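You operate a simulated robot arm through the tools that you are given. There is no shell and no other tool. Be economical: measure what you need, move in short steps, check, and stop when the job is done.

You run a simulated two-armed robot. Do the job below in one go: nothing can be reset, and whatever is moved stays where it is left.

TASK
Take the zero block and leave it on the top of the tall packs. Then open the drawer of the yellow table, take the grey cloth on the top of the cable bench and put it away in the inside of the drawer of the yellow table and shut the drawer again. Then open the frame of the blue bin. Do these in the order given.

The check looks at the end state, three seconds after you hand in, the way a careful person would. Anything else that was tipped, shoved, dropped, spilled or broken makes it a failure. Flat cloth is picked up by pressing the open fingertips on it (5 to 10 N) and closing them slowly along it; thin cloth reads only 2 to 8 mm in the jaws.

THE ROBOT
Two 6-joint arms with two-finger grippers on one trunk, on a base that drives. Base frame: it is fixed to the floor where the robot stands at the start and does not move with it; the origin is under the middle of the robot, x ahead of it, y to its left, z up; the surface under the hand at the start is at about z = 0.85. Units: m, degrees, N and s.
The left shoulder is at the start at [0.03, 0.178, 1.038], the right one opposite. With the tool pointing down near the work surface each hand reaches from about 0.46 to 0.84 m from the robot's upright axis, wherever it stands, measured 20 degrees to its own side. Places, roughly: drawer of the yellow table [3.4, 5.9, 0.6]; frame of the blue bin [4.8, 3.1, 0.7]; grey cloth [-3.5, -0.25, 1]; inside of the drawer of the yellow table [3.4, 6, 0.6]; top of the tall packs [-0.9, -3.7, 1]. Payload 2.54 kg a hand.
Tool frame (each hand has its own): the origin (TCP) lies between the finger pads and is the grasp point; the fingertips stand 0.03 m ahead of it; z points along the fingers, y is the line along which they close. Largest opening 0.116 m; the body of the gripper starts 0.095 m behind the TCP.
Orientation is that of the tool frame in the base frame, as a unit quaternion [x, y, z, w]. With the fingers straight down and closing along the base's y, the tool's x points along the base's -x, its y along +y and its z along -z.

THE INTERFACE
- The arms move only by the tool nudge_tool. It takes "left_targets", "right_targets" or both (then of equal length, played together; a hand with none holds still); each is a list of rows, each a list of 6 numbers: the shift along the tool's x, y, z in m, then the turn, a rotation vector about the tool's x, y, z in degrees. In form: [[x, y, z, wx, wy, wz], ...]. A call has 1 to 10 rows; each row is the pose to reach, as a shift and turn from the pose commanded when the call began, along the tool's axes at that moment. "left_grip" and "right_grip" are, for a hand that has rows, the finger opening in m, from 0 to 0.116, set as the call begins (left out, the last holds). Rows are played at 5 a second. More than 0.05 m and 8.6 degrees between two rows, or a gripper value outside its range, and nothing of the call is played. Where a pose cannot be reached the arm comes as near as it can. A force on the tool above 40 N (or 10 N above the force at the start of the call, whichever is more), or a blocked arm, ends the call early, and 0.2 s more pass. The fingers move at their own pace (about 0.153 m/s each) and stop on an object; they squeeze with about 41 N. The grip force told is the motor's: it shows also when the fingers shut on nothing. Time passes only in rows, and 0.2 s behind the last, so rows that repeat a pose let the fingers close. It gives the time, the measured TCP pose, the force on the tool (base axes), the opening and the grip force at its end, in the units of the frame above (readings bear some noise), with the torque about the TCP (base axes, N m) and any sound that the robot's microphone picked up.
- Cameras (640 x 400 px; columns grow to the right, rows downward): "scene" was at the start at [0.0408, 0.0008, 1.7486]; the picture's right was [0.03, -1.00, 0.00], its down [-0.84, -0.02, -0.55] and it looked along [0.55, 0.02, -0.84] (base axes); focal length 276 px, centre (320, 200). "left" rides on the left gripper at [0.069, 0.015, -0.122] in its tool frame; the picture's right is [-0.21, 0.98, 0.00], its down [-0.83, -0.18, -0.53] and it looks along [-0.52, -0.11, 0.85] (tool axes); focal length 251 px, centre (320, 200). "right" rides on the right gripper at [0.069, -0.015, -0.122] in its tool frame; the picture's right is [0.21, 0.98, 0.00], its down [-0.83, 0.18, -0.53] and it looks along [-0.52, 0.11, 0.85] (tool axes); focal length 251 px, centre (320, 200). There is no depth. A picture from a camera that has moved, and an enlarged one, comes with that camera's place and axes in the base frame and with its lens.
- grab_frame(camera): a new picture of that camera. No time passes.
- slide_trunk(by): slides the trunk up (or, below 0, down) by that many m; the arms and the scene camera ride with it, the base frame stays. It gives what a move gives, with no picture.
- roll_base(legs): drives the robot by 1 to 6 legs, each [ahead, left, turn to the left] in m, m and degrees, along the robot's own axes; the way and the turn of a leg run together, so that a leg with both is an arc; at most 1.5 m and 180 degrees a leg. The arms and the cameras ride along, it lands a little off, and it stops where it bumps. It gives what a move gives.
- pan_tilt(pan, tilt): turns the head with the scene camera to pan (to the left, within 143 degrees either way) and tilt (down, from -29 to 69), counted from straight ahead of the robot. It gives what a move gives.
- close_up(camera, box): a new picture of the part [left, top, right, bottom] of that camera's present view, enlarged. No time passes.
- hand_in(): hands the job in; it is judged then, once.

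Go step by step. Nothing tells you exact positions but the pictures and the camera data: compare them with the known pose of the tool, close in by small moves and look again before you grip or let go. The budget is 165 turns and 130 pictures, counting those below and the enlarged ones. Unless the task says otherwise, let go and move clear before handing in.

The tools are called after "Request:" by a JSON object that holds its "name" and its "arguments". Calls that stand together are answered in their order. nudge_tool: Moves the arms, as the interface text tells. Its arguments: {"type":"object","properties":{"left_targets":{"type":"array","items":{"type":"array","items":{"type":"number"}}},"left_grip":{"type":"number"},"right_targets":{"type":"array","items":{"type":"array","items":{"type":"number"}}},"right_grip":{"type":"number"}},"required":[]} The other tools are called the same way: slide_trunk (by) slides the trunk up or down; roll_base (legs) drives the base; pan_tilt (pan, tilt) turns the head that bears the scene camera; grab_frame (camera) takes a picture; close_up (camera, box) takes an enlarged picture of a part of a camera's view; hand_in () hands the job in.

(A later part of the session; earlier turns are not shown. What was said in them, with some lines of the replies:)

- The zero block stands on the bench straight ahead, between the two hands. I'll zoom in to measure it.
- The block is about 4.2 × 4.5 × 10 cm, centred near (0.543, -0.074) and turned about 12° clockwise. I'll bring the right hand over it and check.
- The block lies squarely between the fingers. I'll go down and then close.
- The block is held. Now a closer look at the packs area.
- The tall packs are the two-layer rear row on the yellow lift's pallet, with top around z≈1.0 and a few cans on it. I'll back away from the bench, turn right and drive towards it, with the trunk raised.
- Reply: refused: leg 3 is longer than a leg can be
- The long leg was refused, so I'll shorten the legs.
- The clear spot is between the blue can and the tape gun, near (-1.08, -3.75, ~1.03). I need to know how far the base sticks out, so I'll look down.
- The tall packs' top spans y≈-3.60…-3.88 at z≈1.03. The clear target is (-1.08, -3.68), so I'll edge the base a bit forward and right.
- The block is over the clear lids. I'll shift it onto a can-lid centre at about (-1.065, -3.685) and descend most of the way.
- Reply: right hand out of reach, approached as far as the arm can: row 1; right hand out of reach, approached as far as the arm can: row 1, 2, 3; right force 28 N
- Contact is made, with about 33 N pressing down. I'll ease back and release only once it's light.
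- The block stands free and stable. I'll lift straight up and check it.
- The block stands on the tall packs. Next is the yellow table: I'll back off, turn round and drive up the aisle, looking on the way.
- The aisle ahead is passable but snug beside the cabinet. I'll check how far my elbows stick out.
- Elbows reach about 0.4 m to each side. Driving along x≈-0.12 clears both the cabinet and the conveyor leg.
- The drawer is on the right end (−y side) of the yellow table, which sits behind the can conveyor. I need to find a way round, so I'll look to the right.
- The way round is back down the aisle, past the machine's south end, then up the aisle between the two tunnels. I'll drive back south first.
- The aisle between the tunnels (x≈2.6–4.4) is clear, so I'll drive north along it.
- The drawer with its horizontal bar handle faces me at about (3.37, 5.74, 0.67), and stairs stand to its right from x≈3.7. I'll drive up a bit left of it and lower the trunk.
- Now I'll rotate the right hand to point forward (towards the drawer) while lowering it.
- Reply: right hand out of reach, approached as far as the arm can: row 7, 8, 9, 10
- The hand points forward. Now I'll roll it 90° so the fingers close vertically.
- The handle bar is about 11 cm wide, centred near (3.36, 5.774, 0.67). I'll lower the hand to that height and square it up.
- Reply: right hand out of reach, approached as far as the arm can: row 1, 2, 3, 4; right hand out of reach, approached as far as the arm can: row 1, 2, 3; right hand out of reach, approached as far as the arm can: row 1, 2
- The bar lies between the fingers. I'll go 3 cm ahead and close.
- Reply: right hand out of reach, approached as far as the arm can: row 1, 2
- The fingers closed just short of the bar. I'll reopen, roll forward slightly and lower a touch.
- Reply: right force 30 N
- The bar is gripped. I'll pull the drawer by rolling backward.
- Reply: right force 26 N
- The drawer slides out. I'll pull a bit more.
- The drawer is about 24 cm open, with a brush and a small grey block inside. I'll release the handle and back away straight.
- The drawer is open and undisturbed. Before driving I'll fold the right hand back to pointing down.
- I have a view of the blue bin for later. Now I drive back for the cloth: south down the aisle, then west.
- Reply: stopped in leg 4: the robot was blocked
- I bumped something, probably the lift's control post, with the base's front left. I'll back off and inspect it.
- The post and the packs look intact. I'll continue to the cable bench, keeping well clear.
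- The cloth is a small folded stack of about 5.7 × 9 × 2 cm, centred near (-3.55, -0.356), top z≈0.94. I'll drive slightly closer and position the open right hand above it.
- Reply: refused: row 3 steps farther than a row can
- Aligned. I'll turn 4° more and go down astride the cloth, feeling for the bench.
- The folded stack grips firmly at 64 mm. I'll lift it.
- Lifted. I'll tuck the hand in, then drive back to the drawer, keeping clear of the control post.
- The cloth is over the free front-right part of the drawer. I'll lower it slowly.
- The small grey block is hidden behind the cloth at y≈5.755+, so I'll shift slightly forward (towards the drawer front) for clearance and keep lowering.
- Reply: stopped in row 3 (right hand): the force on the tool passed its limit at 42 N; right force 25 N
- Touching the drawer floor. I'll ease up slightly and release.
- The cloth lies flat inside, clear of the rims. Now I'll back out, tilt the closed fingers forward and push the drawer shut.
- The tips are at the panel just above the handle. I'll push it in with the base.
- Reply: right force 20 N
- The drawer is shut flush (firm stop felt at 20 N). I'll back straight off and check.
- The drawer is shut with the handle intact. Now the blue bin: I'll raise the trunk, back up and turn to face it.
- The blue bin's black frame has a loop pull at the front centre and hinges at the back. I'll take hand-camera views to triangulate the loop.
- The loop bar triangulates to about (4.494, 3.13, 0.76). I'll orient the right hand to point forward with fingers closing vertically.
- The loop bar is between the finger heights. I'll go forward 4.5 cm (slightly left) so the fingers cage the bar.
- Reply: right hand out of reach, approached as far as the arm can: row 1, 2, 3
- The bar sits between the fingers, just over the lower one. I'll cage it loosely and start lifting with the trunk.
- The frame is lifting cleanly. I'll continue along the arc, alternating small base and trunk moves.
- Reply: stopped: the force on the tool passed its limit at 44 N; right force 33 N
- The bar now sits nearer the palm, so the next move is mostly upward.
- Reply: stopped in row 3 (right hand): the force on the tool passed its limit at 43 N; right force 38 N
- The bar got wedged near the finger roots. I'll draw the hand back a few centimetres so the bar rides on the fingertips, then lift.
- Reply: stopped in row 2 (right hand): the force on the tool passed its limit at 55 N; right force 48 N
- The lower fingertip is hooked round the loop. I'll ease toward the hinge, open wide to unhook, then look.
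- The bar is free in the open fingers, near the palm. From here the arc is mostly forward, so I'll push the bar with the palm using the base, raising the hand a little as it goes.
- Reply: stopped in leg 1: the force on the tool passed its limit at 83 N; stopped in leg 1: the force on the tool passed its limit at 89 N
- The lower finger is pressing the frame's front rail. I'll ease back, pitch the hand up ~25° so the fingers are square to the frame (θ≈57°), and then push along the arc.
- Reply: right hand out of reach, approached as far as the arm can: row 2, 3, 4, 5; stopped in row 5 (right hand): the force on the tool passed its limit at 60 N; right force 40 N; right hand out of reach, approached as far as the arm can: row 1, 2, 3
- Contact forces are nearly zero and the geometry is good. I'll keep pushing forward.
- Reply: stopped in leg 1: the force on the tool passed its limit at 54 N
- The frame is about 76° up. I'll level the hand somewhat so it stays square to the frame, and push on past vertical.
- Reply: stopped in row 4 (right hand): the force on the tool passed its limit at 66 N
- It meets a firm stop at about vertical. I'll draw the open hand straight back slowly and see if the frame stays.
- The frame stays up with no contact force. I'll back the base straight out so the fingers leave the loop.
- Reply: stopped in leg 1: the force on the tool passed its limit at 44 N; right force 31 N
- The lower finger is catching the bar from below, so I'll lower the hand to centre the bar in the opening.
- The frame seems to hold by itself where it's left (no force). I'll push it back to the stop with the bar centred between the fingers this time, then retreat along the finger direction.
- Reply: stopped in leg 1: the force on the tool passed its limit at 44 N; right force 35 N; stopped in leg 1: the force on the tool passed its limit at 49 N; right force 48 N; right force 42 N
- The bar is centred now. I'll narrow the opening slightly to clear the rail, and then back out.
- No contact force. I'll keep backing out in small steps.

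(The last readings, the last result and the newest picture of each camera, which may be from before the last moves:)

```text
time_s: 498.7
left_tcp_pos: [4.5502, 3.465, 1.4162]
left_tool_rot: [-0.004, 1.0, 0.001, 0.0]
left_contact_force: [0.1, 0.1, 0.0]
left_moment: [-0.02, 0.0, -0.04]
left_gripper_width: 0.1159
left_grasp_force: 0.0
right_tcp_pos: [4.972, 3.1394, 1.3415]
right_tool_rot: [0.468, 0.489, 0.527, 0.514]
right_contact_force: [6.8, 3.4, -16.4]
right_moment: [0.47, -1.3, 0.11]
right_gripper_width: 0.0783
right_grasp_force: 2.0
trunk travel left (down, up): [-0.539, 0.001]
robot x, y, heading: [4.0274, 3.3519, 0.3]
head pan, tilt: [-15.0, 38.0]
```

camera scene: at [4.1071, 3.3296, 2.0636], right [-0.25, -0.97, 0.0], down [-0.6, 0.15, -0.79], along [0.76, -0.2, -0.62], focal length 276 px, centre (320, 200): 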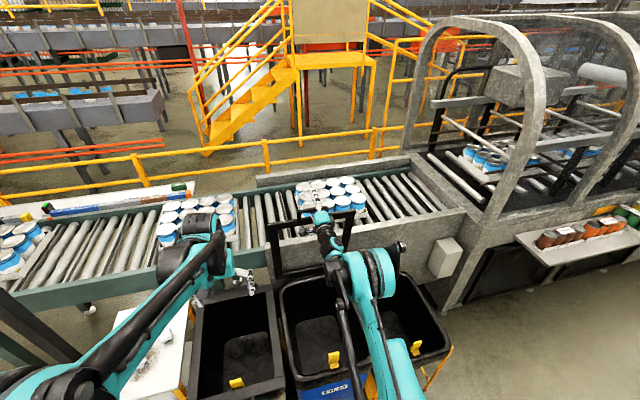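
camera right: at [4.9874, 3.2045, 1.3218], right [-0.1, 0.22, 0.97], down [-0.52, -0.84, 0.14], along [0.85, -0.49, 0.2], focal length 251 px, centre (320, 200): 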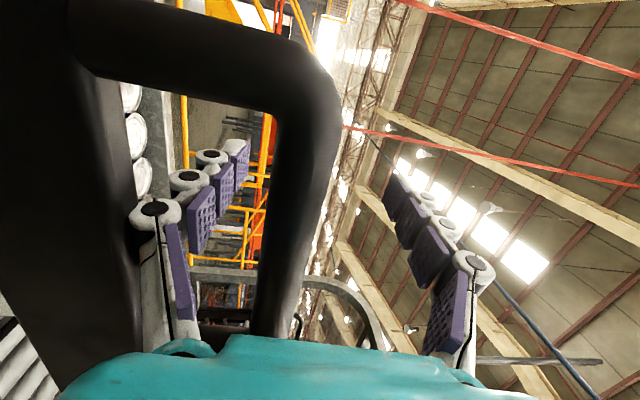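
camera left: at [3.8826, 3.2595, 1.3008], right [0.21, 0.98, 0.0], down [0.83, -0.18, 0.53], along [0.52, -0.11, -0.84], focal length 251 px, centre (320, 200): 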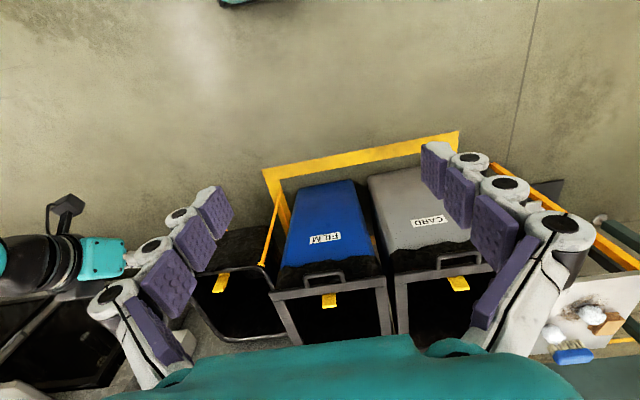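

The frame drifted back with the hand because it hadn't reached its past-vertical stop. I'll repeat the higher push that reached the firm stop, and then lower the hand before exiting.

Request:
{"name": "nudge_tool", "arguments": {"right_targets": [[0, 0.01, 0.012, 0, 0, 0], [0, 0.02, 0.025, 0, 0, 0], [0, 0.027, 0.035, 0, 0, 0]], "right_grip": 0.11}}

Request:
{"name": "roll_base", "arguments": {"legs": [[0.08, 0, 0]]}}

Request:
{"name": "roll_base", "arguments": {"legs": [[0.07, 0, 0]]}}

```text
time_s: 499.5
left_tcp_pos: [4.5511, 3.4661, 1.4156]
left_tool_rot: [-0.004, 1.0, 0.001, 0.0]
left_contact_force: [0.6, -0.1, -0.5]
left_moment: [0.01, 0.04, 0.01]
left_gripper_width: 0.1161
left_grasp_force: 0.1
right_tcp_pos: [5.0035, 3.1404, 1.3699]
right_tool_rot: [0.468, 0.489, 0.529, 0.513]
right_contact_force: [4.0, 1.1, -16.0]
right_moment: [0.29, -1.22, 0.08]
right_gripper_width: 0.116
right_grasp_force: 4.9
trunk travel left (down, up): [-0.539, 0.001]
robot x, y, heading: [4.0262, 3.3573, -0.0]
head pan, tilt: [-15.0, 38.0]
```

```text
time_s: 500.6
left_tcp_pos: [4.6243, 3.4654, 1.4186]
left_tool_rot: [-0.003, 1.0, 0.002, 0.003]
left_contact_force: [-0.3, 0.3, -0.7]
left_moment: [0.01, -0.05, -0.02]
left_gripper_width: 0.116
left_grasp_force: 0.0
right_tcp_pos: [5.0769, 3.1405, 1.3759]
right_tool_rot: [0.466, 0.487, 0.53, 0.515]
right_contact_force: [-0.1, 0.0, 0.6]
right_moment: [-0.01, 0.07, -0.01]
right_gripper_width: 0.1099
right_grasp_force: 0.0
trunk travel left (down, up): [-0.539, 0.001]
robot x, y, heading: [4.1043, 3.3564, 0.2]
head pan, tilt: [-15.0, 38.0]
```

```text
time_s: 501.6
left_tcp_pos: [4.6907, 3.4668, 1.4196]
left_tool_rot: [-0.003, 1.0, 0.0, 0.002]
left_contact_force: [0.1, -0.5, 0.0]
left_moment: [0.01, -0.1, -0.02]
left_gripper_width: 0.1157
left_grasp_force: 0.0
right_tcp_pos: [5.1445, 3.1412, 1.3767]
right_tool_rot: [0.466, 0.487, 0.529, 0.515]
right_contact_force: [-1.2, -1.0, 1.0]
right_moment: [0.0, 0.05, 0.01]
right_gripper_width: 0.1101
right_grasp_force: 0.0
trunk travel left (down, up): [-0.539, 0.001]
robot x, y, heading: [4.1724, 3.3529, 0.2]
head pan, tilt: [-15.0, 38.0]
```

Request:
{"name": "roll_base", "arguments": {"legs": [[0.035, 0, 0]]}}

Request:
{"name": "nudge_tool", "arguments": {"right_targets": [[0, -0.004, -0.01, 0, 0, 0], [0, -0.012, -0.02, 0, 0, 0], [0, -0.02, -0.03, 0, 0, 0], [0, -0.026, -0.035, 0, 0, 0]], "right_grip": 0.11}}

Request:
{"name": "grab_frame", "arguments": {"camera": "right"}}

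```text
time_s: 502.5
left_tcp_pos: [4.7208, 3.4665, 1.4184]
left_tool_rot: [-0.003, 1.0, 0.001, 0.001]
left_contact_force: [-0.8, -0.4, 0.3]
left_moment: [0.0, -0.01, -0.01]
left_gripper_width: 0.1159
left_grasp_force: 0.0
right_tcp_pos: [5.1704, 3.1391, 1.3684]
right_tool_rot: [0.47, 0.488, 0.526, 0.514]
right_contact_force: [-13.1, 0.5, -10.0]
right_moment: [0.16, -0.17, -0.23]
right_gripper_width: 0.1147
right_grasp_force: 3.0
trunk travel left (down, up): [-0.539, 0.001]
robot x, y, heading: [4.2018, 3.3567, 0.3]
head pan, tilt: [-15.0, 38.0]
stopped in leg 1: the force on the tool passed its limit at 153 N (the readings are from after the stop); the commanded pose is now the measured one
```

```text
time_s: 503.5
left_tcp_pos: [4.7194, 3.4653, 1.4182]
left_tool_rot: [-0.002, 1.0, 0.0, 0.003]
left_contact_force: [-1.1, -0.6, -0.6]
left_moment: [0.0, -0.04, -0.02]
left_gripper_width: 0.116
left_grasp_force: 0.0
right_tcp_pos: [5.137, 3.1379, 1.3432]
right_tool_rot: [0.469, 0.487, 0.528, 0.514]
right_contact_force: [-0.5, -0.2, 17.7]
right_moment: [-0.26, 1.07, -0.13]
right_gripper_width: 0.1031
right_grasp_force: 0.0
trunk travel left (down, up): [-0.539, 0.001]
robot x, y, heading: [4.2017, 3.3566, 0.2]
head pan, tilt: [-15.0, 38.0]
```

```text
2 pictures are left
camera right: at [5.0146, 3.2036, 1.3161], right [-0.09, 0.22, 0.97], down [-0.52, -0.84, 0.14], along [0.85, -0.49, 0.19], focal length 251 px, centre (320, 200)
```

right: 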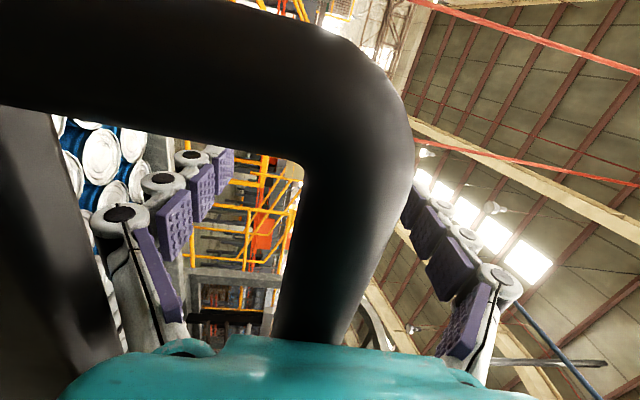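

The hand went slightly too low onto the rail. I'll push to the stop again, levelling the fingers with a narrower opening midway between bar and rail.

Request:
{"name": "nudge_tool", "arguments": {"right_targets": [[0, 0.008, 0.01, 2, 0, 0], [0, 0.015, 0.02, 5, 0, 0], [0, 0.018, 0.03, 8, 0, 0], [0, 0.018, 0.04, 8, 0, 0]], "right_grip": 0.088}}

Request:
{"name": "nudge_tool", "arguments": {"right_targets": [[0, 0, -0.015, 0, 0, 0], [0, 0, -0.03, 0, 0, 0], [0, 0, -0.04, 0, 0, 0]]}}

```text
time_s: 504.4
left_tcp_pos: [4.7217, 3.4649, 1.4173]
left_tool_rot: [-0.002, 1.0, 0.001, 0.001]
left_contact_force: [0.3, -0.2, 0.0]
left_moment: [-0.02, -0.05, 0.01]
left_gripper_width: 0.1161
left_grasp_force: 0.1
right_tcp_pos: [5.1713, 3.1385, 1.3571]
right_tool_rot: [0.503, 0.524, 0.494, 0.478]
right_contact_force: [-7.3, -2.1, -17.8]
right_moment: [0.23, -1.23, 0.07]
right_gripper_width: 0.0953
right_grasp_force: 4.9
right hand out of reach, approached as far as the arm can: row 2, 3
trunk travel left (down, up): [-0.539, 0.001]
robot x, y, heading: [4.2008, 3.3516, 0.4]
head pan, tilt: [-15.0, 38.0]
stopped in row 4 (right hand): the force on the tool passed its limit at 278 N (the readings are from after the stop); the commanded pose is now the measured one
```

```text
time_s: 505.2
left_tcp_pos: [4.7224, 3.4665, 1.4168]
left_tool_rot: [-0.002, 1.0, 0.001, 0.002]
left_contact_force: [-0.3, -0.1, -0.4]
left_moment: [-0.01, 0.0, -0.05]
left_gripper_width: 0.1162
left_grasp_force: 0.1
right_tcp_pos: [5.1307, 3.139, 1.3591]
right_tool_rot: [0.503, 0.524, 0.492, 0.48]
right_contact_force: [0.3, 1.2, 0.1]
right_moment: [-0.03, 0.0, -0.02]
right_gripper_width: 0.0881
right_grasp_force: 0.1
trunk travel left (down, up): [-0.539, 0.001]
robot x, y, heading: [4.2043, 3.3551, 0.3]
head pan, tilt: [-15.0, 38.0]
```

Request:
{"name": "nudge_tool", "arguments": {"right_targets": [[0, -0.006, 0, 0, 0, 0], [0, -0.012, 0, 0, 0, 0], [0, -0.012, 0, 0, 0, 0]]}}

Request:
{"name": "grab_frame", "arguments": {"camera": "right"}}

```text
time_s: 506.1
left_tcp_pos: [4.7226, 3.4673, 1.4167]
left_tool_rot: [-0.002, 1.0, 0.0, 0.002]
left_contact_force: [-0.3, 0.0, -0.8]
left_moment: [0.01, -0.01, -0.01]
left_gripper_width: 0.1159
left_grasp_force: 0.1
right_tcp_pos: [5.131, 3.1388, 1.3473]
right_tool_rot: [0.503, 0.525, 0.492, 0.479]
right_contact_force: [-0.5, -0.3, -0.1]
right_moment: [0.04, 0.0, 0.0]
right_gripper_width: 0.088
right_grasp_force: 0.0
trunk travel left (down, up): [-0.539, 0.001]
robot x, y, heading: [4.2009, 3.3533, 0.4]
head pan, tilt: [-15.0, 38.0]
```

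```text
1 pictures are left
camera right: at [5.0052, 3.2038, 1.3382], right [0.05, 0.22, 0.97], down [-0.49, -0.84, 0.22], along [0.87, -0.49, 0.07], focal length 251 px, centre (320, 200)
```

right: 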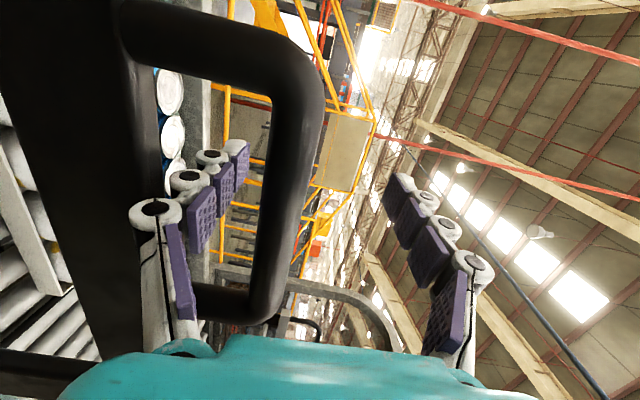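

The frame rests on its stop with the bar clear between the fingers. I'll back straight out in steps while watching the force.

Request:
{"name": "roll_base", "arguments": {"legs": [[-0.05, 0, 0]]}}

Request:
{"name": "roll_base", "arguments": {"legs": [[-0.03, 0, 0]]}}

```text
time_s: 507.0
left_tcp_pos: [4.6783, 3.4655, 1.416]
left_tool_rot: [-0.003, 1.0, 0.001, 0.0]
left_contact_force: [0.2, 0.5, 0.0]
left_moment: [0.01, 0.06, -0.01]
left_gripper_width: 0.1159
left_grasp_force: 0.1
right_tcp_pos: [5.0864, 3.1375, 1.3438]
right_tool_rot: [0.504, 0.526, 0.491, 0.478]
right_contact_force: [0.4, -0.1, -0.4]
right_moment: [-0.03, -0.04, 0.0]
right_gripper_width: 0.0878
right_grasp_force: 0.0
trunk travel left (down, up): [-0.539, 0.001]
robot x, y, heading: [4.1512, 3.3523, 0.2]
head pan, tilt: [-15.0, 38.0]
```

```text
time_s: 507.8
left_tcp_pos: [4.6481, 3.4659, 1.4149]
left_tool_rot: [-0.004, 1.0, 0.001, 0.0]
left_contact_force: [0.8, -0.1, -0.9]
left_moment: [-0.05, 0.08, -0.01]
left_gripper_width: 0.116
left_grasp_force: 0.1
right_tcp_pos: [5.0559, 3.1392, 1.3441]
right_tool_rot: [0.504, 0.526, 0.492, 0.478]
right_contact_force: [1.4, -0.1, -0.5]
right_moment: [0.01, -0.03, 0.01]
right_gripper_width: 0.0882
right_grasp_force: 0.1
trunk travel left (down, up): [-0.539, 0.001]
robot x, y, heading: [4.1208, 3.3542, 0.5]
head pan, tilt: [-15.0, 38.0]
```

Request:
{"name": "roll_base", "arguments": {"legs": [[-0.03, 0, 0]]}}

Request:
{"name": "roll_base", "arguments": {"legs": [[-0.04, 0, 0]]}}

```text
time_s: 508.6
left_tcp_pos: [4.6199, 3.4665, 1.4147]
left_tool_rot: [-0.003, 1.0, 0.0, 0.0]
left_contact_force: [1.2, 0.0, -0.5]
left_moment: [0.0, 0.11, -0.02]
left_gripper_width: 0.116
left_grasp_force: 0.0
right_tcp_pos: [5.0291, 3.1395, 1.3445]
right_tool_rot: [0.503, 0.526, 0.493, 0.477]
right_contact_force: [0.6, 1.1, -0.6]
right_moment: [0.02, -0.07, -0.01]
right_gripper_width: 0.0878
right_grasp_force: 0.0
trunk travel left (down, up): [-0.539, 0.001]
robot x, y, heading: [4.0934, 3.3546, 0.3]
head pan, tilt: [-15.0, 38.0]
```

```text
time_s: 509.5
left_tcp_pos: [4.5819, 3.4645, 1.4149]
left_tool_rot: [-0.002, 1.0, 0.0, 0.0]
left_contact_force: [1.0, -0.2, -0.6]
left_moment: [0.0, 0.06, 0.01]
left_gripper_width: 0.1159
left_grasp_force: 0.1
right_tcp_pos: [4.9886, 3.1382, 1.343]
right_tool_rot: [0.505, 0.525, 0.491, 0.478]
right_contact_force: [-0.2, 0.3, -0.1]
right_moment: [0.02, -0.03, 0.03]
right_gripper_width: 0.088
right_grasp_force: 0.0
trunk travel left (down, up): [-0.539, 0.001]
robot x, y, heading: [4.053, 3.3543, 0.3]
head pan, tilt: [-15.0, 38.0]
```

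Force stayed at zero the whole way, so the fingers are out of the loop. I'll back well clear and use the last picture to check.

Request:
{"name": "roll_base", "arguments": {"legs": [[-0.5, 0, 0]]}}

Request:
{"name": "grab_frame", "arguments": {"camera": "scene"}}

```text
time_s: 512.5
left_tcp_pos: [4.0607, 3.4611, 1.4174]
left_tool_rot: [0.001, 1.0, 0.001, 0.002]
left_contact_force: [-0.1, 0.7, 0.4]
left_moment: [-0.02, -0.02, 0.0]
left_gripper_width: 0.1159
left_grasp_force: 0.0
right_tcp_pos: [4.4665, 3.1311, 1.3465]
right_tool_rot: [0.505, 0.523, 0.491, 0.48]
right_contact_force: [-0.4, 0.2, 0.8]
right_moment: [0.0, -0.04, 0.01]
right_gripper_width: 0.0881
right_grasp_force: 0.0
trunk travel left (down, up): [-0.539, 0.001]
robot x, y, heading: [3.5389, 3.3497, -0.1]
head pan, tilt: [-15.0, 38.0]
```

```text
0 pictures are left
camera scene: at [3.5916, 3.3291, 2.0638], right [-0.26, -0.97, 0.0], down [-0.59, 0.16, -0.79], along [0.76, -0.21, -0.62], focal length 276 px, centre (320, 200)
```

scene: 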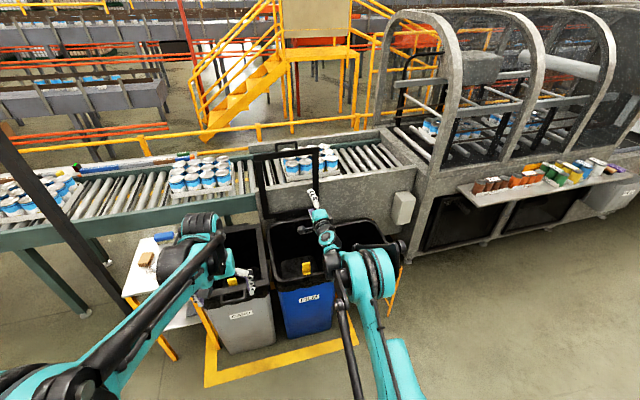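

The frame stands open on its own, upright against its stop behind the blue bin, and both hands are clear. The block is on the packs and the cloth is in the shut drawer.

Request:
{"name": "hand_in", "arguments": {}}

```text
The job is handed in.
```

I did all three tasks in the order given and handed the job in; I don't have the result of the check.

- **Zero block:** it stands on top of the tall packs, clear of the cans and tape gun there.
- **Grey cloth:** I opened the yellow table's drawer and laid the folded cloth flat inside. I then pushed the drawer shut until it met a firm stop.
- **Blue bin frame:** it stands open, upright against its stop, and stayed there when I backed away. It took several tries, and the last pushes against the stop peaked at 153 N and 278 N. I saw no damage, but the frame and hinge took more force than I meant.

**Bump:** on the way to the cloth the base bumped something by the pallet lift, probably its control post. I backed off at once, and the post, packs and block looked unmoved afterwards.
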